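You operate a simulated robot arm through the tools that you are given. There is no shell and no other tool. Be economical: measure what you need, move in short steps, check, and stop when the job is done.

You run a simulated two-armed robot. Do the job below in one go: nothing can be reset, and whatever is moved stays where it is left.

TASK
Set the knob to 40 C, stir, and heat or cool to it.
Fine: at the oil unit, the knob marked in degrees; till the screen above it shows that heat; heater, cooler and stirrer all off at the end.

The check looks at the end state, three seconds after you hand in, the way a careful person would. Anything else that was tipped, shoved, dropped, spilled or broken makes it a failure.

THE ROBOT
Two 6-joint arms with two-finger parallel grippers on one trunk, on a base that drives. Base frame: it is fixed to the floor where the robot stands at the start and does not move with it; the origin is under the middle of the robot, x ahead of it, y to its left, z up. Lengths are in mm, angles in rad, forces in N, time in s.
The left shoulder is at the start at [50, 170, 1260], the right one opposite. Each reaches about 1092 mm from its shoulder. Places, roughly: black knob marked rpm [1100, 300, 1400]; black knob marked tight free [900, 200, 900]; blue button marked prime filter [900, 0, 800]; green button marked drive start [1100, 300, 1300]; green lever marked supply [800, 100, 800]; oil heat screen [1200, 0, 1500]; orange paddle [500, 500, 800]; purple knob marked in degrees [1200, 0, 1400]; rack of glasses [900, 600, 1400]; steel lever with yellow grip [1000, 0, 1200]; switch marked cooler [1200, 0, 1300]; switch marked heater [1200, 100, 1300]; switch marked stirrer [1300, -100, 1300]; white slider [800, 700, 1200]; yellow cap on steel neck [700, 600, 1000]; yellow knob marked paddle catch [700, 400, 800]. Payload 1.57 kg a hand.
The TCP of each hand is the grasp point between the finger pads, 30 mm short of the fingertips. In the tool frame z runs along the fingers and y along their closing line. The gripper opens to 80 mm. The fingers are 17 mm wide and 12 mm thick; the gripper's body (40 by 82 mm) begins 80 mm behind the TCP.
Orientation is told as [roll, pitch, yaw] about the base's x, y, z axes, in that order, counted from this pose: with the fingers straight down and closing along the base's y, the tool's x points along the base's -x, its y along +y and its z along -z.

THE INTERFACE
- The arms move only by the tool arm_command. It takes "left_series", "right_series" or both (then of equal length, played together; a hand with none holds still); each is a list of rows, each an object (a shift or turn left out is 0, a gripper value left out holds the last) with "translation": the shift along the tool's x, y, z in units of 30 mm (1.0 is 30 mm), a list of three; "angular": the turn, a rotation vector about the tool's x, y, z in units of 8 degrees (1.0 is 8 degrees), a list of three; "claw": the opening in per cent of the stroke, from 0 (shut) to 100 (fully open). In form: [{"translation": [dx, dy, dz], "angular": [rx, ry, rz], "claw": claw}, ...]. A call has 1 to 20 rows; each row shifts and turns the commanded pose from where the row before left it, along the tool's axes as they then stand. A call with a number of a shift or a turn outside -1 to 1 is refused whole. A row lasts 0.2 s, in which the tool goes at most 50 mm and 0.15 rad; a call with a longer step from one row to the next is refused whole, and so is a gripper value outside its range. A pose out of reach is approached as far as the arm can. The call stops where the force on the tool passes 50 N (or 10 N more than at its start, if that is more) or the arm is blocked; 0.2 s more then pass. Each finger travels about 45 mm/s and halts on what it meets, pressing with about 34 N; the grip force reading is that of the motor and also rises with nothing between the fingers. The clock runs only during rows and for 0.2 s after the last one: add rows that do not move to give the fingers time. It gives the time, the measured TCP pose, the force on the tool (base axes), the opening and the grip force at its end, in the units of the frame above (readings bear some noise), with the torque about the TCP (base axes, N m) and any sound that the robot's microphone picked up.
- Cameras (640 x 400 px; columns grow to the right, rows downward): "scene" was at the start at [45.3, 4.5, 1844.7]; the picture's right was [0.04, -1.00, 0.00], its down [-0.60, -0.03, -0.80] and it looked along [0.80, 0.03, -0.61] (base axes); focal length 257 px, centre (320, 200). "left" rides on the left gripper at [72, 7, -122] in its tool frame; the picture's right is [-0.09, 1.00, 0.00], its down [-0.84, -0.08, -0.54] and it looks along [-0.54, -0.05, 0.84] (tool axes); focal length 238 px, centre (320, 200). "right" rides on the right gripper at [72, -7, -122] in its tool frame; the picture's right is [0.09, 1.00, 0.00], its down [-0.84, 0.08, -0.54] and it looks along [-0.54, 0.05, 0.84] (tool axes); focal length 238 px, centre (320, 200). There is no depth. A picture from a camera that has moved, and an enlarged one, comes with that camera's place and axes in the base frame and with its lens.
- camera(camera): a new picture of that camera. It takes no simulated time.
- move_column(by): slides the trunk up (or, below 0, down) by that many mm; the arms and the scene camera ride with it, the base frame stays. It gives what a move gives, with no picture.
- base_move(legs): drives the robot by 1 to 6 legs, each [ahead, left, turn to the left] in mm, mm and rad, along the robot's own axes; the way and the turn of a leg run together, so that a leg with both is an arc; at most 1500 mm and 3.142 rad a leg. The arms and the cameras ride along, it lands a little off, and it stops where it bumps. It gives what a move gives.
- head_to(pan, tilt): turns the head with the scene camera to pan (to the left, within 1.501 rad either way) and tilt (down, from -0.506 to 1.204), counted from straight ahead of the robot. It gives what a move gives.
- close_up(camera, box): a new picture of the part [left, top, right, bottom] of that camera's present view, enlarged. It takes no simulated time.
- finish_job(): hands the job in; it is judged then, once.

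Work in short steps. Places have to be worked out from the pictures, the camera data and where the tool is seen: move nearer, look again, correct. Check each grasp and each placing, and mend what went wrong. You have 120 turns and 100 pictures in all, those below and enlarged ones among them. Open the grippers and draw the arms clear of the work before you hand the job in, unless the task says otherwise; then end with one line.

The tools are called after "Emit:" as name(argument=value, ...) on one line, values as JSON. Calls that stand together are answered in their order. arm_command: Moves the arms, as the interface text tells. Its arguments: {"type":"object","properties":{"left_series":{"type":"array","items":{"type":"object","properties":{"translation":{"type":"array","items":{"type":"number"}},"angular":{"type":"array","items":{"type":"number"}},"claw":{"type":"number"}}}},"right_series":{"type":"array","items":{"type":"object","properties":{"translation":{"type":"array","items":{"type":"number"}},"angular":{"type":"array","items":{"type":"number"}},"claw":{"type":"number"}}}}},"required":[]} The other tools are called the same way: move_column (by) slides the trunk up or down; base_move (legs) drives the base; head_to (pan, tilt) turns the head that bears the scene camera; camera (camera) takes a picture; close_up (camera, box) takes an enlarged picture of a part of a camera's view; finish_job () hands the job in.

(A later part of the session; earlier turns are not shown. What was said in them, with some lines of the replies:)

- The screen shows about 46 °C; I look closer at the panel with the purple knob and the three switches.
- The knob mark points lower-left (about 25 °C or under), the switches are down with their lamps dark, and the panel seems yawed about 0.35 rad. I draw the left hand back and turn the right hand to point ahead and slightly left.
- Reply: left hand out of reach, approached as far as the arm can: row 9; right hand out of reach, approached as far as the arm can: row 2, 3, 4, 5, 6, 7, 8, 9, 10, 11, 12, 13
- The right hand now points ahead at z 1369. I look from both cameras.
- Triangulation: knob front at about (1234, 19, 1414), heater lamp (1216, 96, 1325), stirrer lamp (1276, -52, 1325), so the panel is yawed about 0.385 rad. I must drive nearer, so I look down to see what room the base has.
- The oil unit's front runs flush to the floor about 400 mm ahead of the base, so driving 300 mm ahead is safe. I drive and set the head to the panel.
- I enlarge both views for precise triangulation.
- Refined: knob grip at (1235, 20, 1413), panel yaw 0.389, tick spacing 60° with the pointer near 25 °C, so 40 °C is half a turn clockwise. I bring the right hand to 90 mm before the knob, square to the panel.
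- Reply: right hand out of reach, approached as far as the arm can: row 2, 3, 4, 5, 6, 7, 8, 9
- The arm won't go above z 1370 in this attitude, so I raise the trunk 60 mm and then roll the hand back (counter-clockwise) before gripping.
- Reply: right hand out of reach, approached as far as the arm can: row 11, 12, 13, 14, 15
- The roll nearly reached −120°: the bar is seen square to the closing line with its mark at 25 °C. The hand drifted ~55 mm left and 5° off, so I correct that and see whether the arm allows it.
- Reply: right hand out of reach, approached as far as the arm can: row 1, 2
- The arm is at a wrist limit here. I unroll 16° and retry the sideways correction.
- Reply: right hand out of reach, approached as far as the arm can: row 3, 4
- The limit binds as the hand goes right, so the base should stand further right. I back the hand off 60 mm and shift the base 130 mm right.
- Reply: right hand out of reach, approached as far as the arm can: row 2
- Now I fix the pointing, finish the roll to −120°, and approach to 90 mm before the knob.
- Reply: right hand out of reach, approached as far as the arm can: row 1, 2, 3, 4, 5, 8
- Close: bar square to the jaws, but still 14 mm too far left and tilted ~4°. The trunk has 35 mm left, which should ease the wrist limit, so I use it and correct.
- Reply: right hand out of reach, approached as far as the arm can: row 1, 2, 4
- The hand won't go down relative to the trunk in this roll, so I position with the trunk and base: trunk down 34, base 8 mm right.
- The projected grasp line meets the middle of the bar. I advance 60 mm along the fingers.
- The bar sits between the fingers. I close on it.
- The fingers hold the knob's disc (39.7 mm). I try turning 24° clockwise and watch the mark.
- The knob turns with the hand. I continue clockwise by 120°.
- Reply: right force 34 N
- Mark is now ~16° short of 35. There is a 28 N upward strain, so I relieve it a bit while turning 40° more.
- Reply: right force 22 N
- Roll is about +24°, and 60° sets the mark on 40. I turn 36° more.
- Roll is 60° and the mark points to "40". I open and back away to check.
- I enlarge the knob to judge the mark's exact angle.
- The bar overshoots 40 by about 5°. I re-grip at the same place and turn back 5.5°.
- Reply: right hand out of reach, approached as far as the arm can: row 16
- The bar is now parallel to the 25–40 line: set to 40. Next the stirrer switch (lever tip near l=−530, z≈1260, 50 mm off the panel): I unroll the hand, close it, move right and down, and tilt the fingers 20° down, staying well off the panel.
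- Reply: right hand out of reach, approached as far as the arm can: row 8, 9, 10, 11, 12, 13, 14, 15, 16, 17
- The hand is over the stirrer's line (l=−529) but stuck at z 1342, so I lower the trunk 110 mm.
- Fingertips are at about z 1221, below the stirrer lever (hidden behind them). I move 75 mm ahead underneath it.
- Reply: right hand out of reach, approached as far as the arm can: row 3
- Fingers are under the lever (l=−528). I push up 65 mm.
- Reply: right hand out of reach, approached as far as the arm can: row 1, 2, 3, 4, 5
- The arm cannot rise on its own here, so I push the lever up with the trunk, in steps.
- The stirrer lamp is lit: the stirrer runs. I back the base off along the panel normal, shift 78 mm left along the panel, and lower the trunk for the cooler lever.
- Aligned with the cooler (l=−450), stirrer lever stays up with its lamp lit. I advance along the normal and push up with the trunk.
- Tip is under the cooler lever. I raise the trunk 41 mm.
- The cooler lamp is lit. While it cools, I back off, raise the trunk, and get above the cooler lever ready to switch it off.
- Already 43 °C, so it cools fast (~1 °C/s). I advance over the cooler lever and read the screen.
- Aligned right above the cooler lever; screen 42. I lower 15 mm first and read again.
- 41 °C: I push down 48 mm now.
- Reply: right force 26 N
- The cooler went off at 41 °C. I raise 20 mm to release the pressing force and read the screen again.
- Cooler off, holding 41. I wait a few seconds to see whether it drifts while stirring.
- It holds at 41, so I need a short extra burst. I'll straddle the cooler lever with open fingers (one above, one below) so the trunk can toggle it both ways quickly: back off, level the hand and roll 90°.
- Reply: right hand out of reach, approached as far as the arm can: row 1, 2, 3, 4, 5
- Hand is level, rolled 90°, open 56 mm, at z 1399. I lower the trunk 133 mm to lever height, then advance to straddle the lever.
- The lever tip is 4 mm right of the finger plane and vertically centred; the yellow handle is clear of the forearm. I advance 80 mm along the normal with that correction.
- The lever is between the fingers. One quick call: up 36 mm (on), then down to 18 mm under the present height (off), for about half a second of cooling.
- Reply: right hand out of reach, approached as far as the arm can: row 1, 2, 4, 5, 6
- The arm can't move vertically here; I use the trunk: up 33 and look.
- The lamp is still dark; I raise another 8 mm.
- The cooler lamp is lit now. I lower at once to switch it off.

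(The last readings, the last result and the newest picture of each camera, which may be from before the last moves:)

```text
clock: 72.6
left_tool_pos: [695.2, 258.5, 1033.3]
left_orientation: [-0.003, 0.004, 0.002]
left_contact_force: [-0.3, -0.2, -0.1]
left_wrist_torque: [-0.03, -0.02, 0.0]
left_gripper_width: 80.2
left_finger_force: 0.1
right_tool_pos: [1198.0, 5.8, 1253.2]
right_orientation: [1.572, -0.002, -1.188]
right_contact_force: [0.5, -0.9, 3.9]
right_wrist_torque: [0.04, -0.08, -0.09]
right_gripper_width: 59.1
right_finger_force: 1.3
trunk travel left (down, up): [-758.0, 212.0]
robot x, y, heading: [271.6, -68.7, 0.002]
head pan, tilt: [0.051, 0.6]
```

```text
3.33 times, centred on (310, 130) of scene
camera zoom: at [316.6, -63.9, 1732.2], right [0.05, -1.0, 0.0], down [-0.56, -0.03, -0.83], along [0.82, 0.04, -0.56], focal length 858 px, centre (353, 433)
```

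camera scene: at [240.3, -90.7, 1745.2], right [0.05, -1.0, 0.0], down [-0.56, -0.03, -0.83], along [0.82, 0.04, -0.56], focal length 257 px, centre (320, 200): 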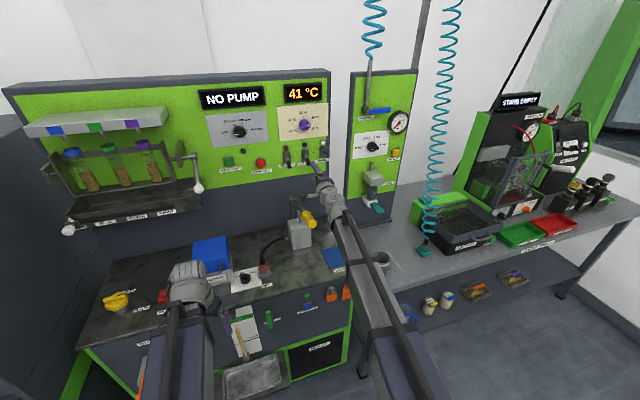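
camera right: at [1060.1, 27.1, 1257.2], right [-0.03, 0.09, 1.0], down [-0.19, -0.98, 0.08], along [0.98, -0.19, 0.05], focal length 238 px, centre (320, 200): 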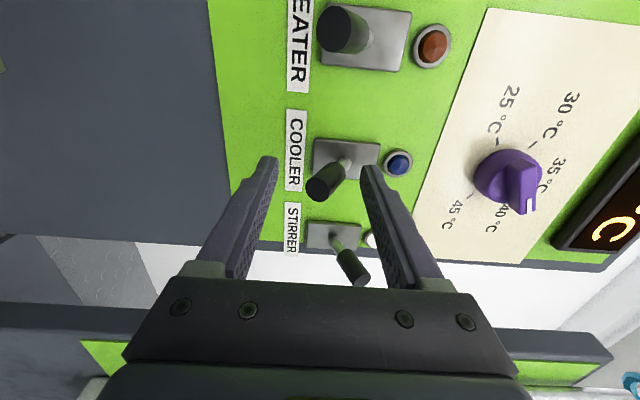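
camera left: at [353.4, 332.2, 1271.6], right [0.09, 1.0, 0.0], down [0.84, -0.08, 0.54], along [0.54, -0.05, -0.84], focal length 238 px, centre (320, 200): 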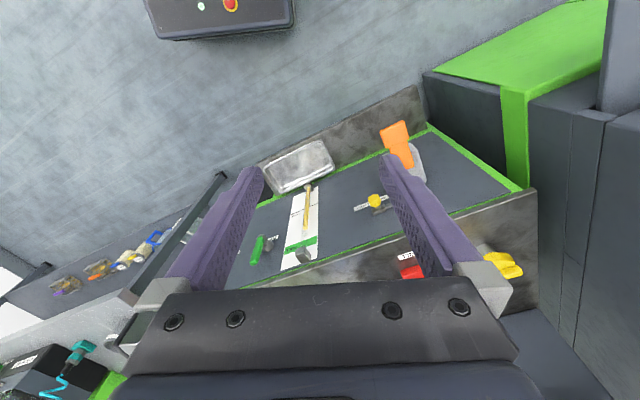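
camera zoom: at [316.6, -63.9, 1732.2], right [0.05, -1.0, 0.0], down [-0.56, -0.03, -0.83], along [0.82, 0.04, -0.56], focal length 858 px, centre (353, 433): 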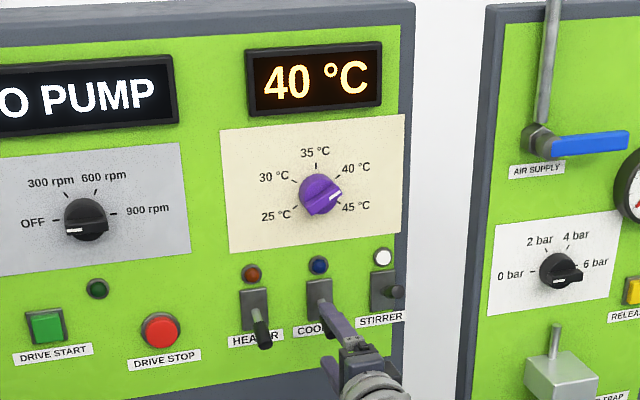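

40 °C with the cooler off. I free the lever, back off, and shift 78 mm right for the stirrer lever (now up).

Emit:
move_column(by=13)

Emit:
base_move(legs=[[-75, -31, 0], [30, -73, 0]])

Emit:
move_column(by=37)

Emit:
camera(camera="right")

Emit:
close_up(camera="scene", box=[240, 70, 380, 230])

```text
clock: 73.2
left_tool_pos: [696.5, 258.6, 1044.3]
left_orientation: [-0.001, 0.004, 0.001]
left_contact_force: [0.6, 0.0, 0.6]
left_wrist_torque: [0.03, -0.02, 0.02]
left_gripper_width: 79.8
left_finger_force: 0.1
right_tool_pos: [1198.5, 6.2, 1265.7]
right_orientation: [1.571, -0.001, -1.189]
right_contact_force: [-0.3, -0.4, -0.1]
right_wrist_torque: [0.0, -0.03, -0.02]
right_gripper_width: 55.7
right_finger_force: 0.0
trunk travel left (down, up): [-771.0, 199.0]
robot x, y, heading: [271.4, -69.8, 0.001]
head pan, tilt: [0.051, 0.6]
```

```text
clock: 74.9
left_tool_pos: [652.3, 150.3, 1045.8]
left_orientation: [-0.001, 0.004, 0.0]
left_contact_force: [0.0, -0.1, -0.5]
left_wrist_torque: [0.0, 0.03, -0.04]
left_gripper_width: 79.9
left_finger_force: 0.0
right_tool_pos: [1154.9, -102.6, 1265.1]
right_orientation: [1.573, 0.0, -1.191]
right_contact_force: [1.3, 0.1, -0.5]
right_wrist_torque: [-0.01, -0.03, 0.03]
right_gripper_width: 56.0
right_finger_force: 0.1
trunk travel left (down, up): [-771.0, 199.0]
robot x, y, heading: [228.3, -176.0, -0.002]
head pan, tilt: [0.051, 0.6]
```

```text
clock: 75.7
left_tool_pos: [651.8, 153.4, 1082.9]
left_orientation: [-0.002, 0.002, 0.002]
left_contact_force: [0.7, 0.1, 0.8]
left_wrist_torque: [-0.01, 0.01, 0.05]
left_gripper_width: 80.1
left_finger_force: 0.0
right_tool_pos: [1155.0, -101.6, 1303.8]
right_orientation: [1.571, -0.001, -1.191]
right_contact_force: [-0.7, -0.7, 0.2]
right_wrist_torque: [0.03, -0.01, 0.01]
right_gripper_width: 56.0
right_finger_force: 0.1
trunk travel left (down, up): [-808.0, 162.0]
robot x, y, heading: [221.2, -176.6, -0.0]
head pan, tilt: [0.051, 0.6]
```

```text
34 pictures are left
camera right: at [1013.5, -79.7, 1295.2], right [-0.04, 0.09, 1.0], down [-0.19, -0.98, 0.08], along [0.98, -0.19, 0.05], focal length 238 px, centre (320, 200)
```

right: 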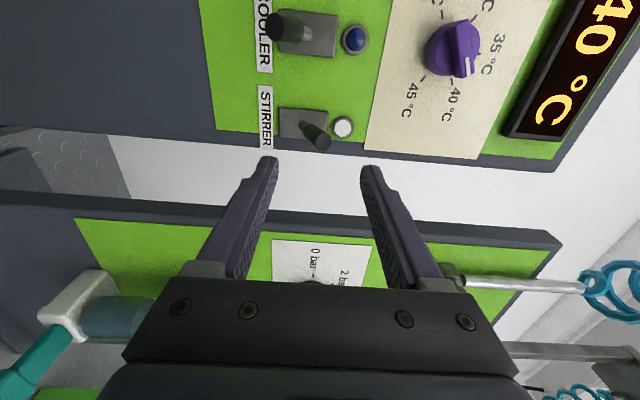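

```text
2.50 times, centred on (310, 150) of scene
camera zoom: at [271.9, -169.6, 1782.1], right [0.05, -1.0, 0.0], down [-0.56, -0.03, -0.82], along [0.82, 0.04, -0.57], focal length 644 px, centre (345, 325)
```

zoom: 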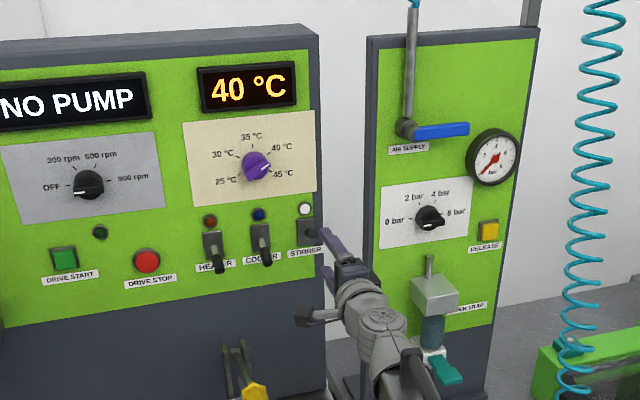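

Stirrer lever tip is centred between the fingers. I advance, then lower the trunk 52 mm.

Emit:
base_move(legs=[[74, 30, 0]])

Emit:
move_column(by=-50)

Emit:
camera(camera="right")

Emit:
close_up(camera="scene", box=[240, 60, 360, 200])

```text
clock: 76.8
left_tool_pos: [726.0, 182.4, 1081.6]
left_orientation: [-0.001, 0.004, 0.003]
left_contact_force: [0.3, 0.0, 0.4]
left_wrist_torque: [-0.03, 0.0, 0.01]
left_gripper_width: 80.0
left_finger_force: 0.0
right_tool_pos: [1229.4, -69.4, 1302.4]
right_orientation: [1.57, -0.002, -1.188]
right_contact_force: [0.5, 0.3, -0.1]
right_wrist_torque: [0.02, -0.03, 0.02]
right_gripper_width: 55.8
right_finger_force: 0.0
trunk travel left (down, up): [-808.0, 162.0]
robot x, y, heading: [296.8, -143.6, 0.003]
head pan, tilt: [0.051, 0.6]
```

```text
clock: 77.7
left_tool_pos: [724.7, 182.6, 1032.6]
left_orientation: [-0.002, 0.005, 0.002]
left_contact_force: [0.2, 0.2, 0.5]
left_wrist_torque: [0.02, 0.0, -0.03]
left_gripper_width: 80.1
left_finger_force: 0.1
right_tool_pos: [1227.8, -70.6, 1254.3]
right_orientation: [1.572, -0.002, -1.188]
right_contact_force: [0.3, -0.3, 3.7]
right_wrist_torque: [0.05, -0.06, -0.08]
right_gripper_width: 59.6
right_finger_force: 1.9
trunk travel left (down, up): [-758.0, 212.0]
robot x, y, heading: [297.2, -149.7, -0.002]
head pan, tilt: [0.051, 0.6]
```

```text
32 pictures are left
camera right: at [1087.4, -49.2, 1245.5], right [-0.04, 0.09, 1.0], down [-0.19, -0.98, 0.08], along [0.98, -0.19, 0.05], focal length 238 px, centre (320, 200)
```

right: 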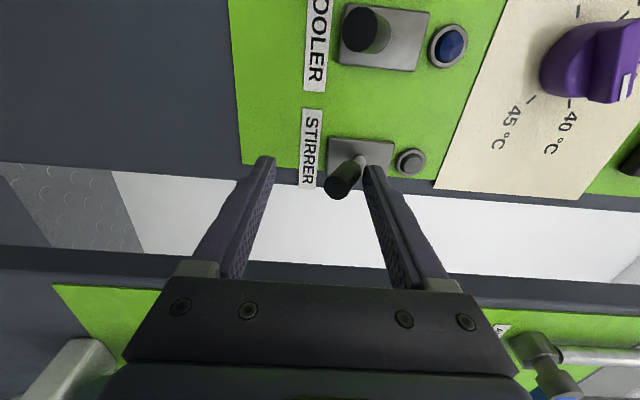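

```text
2.86 times, centred on (300, 130) of scene
camera zoom: at [345.5, -139.3, 1732.2], right [0.05, -1.0, 0.0], down [-0.56, -0.03, -0.83], along [0.82, 0.04, -0.56], focal length 736 px, centre (377, 400)
```

zoom: 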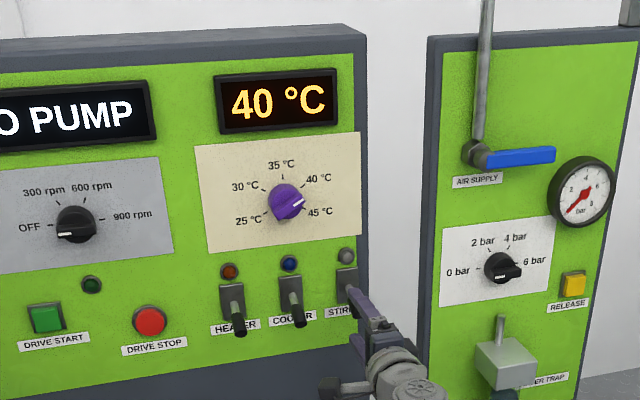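

All lamps dark and the screen reads 40 °C. I free the lever, draw back 250 mm, open the gripper, and check again.

Emit:
move_column(by=12)

Emit:
base_move(legs=[[-75, -31, 0], [-175, -40, 0]])

Emit:
arm_command(right_series=[{"claw": 100}, {}, {}, {}, {}, {}, {}, {}, {}, {}])

Emit:
camera(camera="scene")

Emit:
close_up(camera="scene", box=[250, 90, 350, 190])

```text
clock: 78.3
left_tool_pos: [724.7, 182.6, 1045.3]
left_orientation: [-0.002, 0.004, 0.002]
left_contact_force: [0.0, 0.4, 0.1]
left_wrist_torque: [-0.02, 0.02, 0.0]
left_gripper_width: 80.0
left_finger_force: 0.0
right_tool_pos: [1228.6, -71.8, 1265.1]
right_orientation: [1.573, -0.003, -1.187]
right_contact_force: [0.5, 0.3, 0.0]
right_wrist_torque: [-0.01, 0.0, -0.04]
right_gripper_width: 56.1
right_finger_force: 0.1
trunk travel left (down, up): [-770.0, 200.0]
robot x, y, heading: [298.1, -142.9, 0.001]
head pan, tilt: [0.051, 0.6]
```

```text
clock: 80.5
left_tool_pos: [473.2, 111.2, 1044.5]
left_orientation: [0.0, 0.002, 0.002]
left_contact_force: [-1.1, -0.4, 0.5]
left_wrist_torque: [0.02, -0.03, -0.01]
left_gripper_width: 80.1
left_finger_force: 0.1
right_tool_pos: [974.8, -142.6, 1265.7]
right_orientation: [1.575, -0.003, -1.187]
right_contact_force: [-1.1, -0.9, 0.1]
right_wrist_torque: [0.03, 0.01, -0.02]
right_gripper_width: 55.7
right_finger_force: 0.0
trunk travel left (down, up): [-770.0, 200.0]
robot x, y, heading: [48.1, -218.9, 0.002]
head pan, tilt: [0.051, 0.6]
```

```text
clock: 82.7
left_tool_pos: [473.9, 110.5, 1045.3]
left_orientation: [-0.001, 0.002, 0.003]
left_contact_force: [-0.1, 0.4, -0.5]
left_wrist_torque: [0.07, 0.02, 0.01]
left_gripper_width: 79.9
left_finger_force: 0.1
right_tool_pos: [977.7, -142.0, 1265.2]
right_orientation: [1.572, 0.0, -1.188]
right_contact_force: [-0.5, -1.1, 0.7]
right_wrist_torque: [0.0, -0.02, 0.0]
right_gripper_width: 80.0
right_finger_force: 0.1
trunk travel left (down, up): [-770.0, 200.0]
robot x, y, heading: [47.9, -212.7, 0.002]
head pan, tilt: [0.051, 0.6]
```

```text
30 pictures are left
camera scene: at [95.1, -210.8, 1744.1], right [0.05, -1.0, 0.0], down [-0.56, -0.03, -0.83], along [0.82, 0.04, -0.56], focal length 257 px, centre (320, 200)
```

scene: 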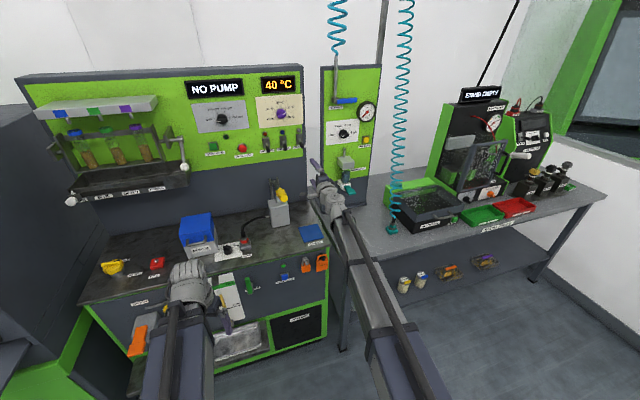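

```text
4.00 times, centred on (300, 140) of scene
camera zoom: at [95.1, -210.8, 1744.1], right [0.05, -1.0, 0.0], down [-0.56, -0.03, -0.83], along [0.82, 0.04, -0.56], focal length 1030 px, centre (400, 440)
```

zoom: 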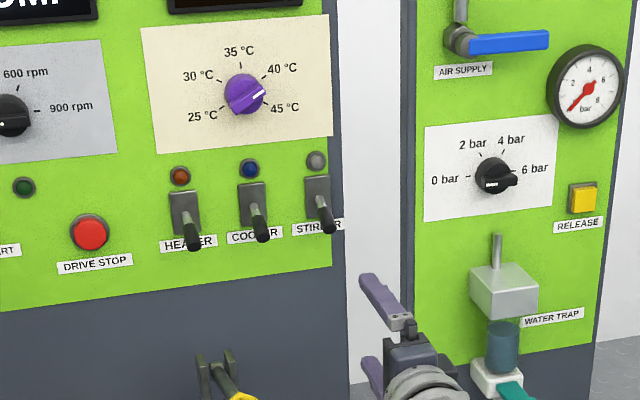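

The screen holds 40 °C, all three switches are down with dark lamps, the knob points to 40, and both arms are clear, so I hand in.

Emit:
finish_job()

```text
The job is handed in.
```

The knob is set to 40 °C, and the oil was stirred and cooled from 46 °C until the screen read 40 °C. The heater stayed off throughout, the cooler and stirrer are now off too, and both arms are clear with their grippers open.
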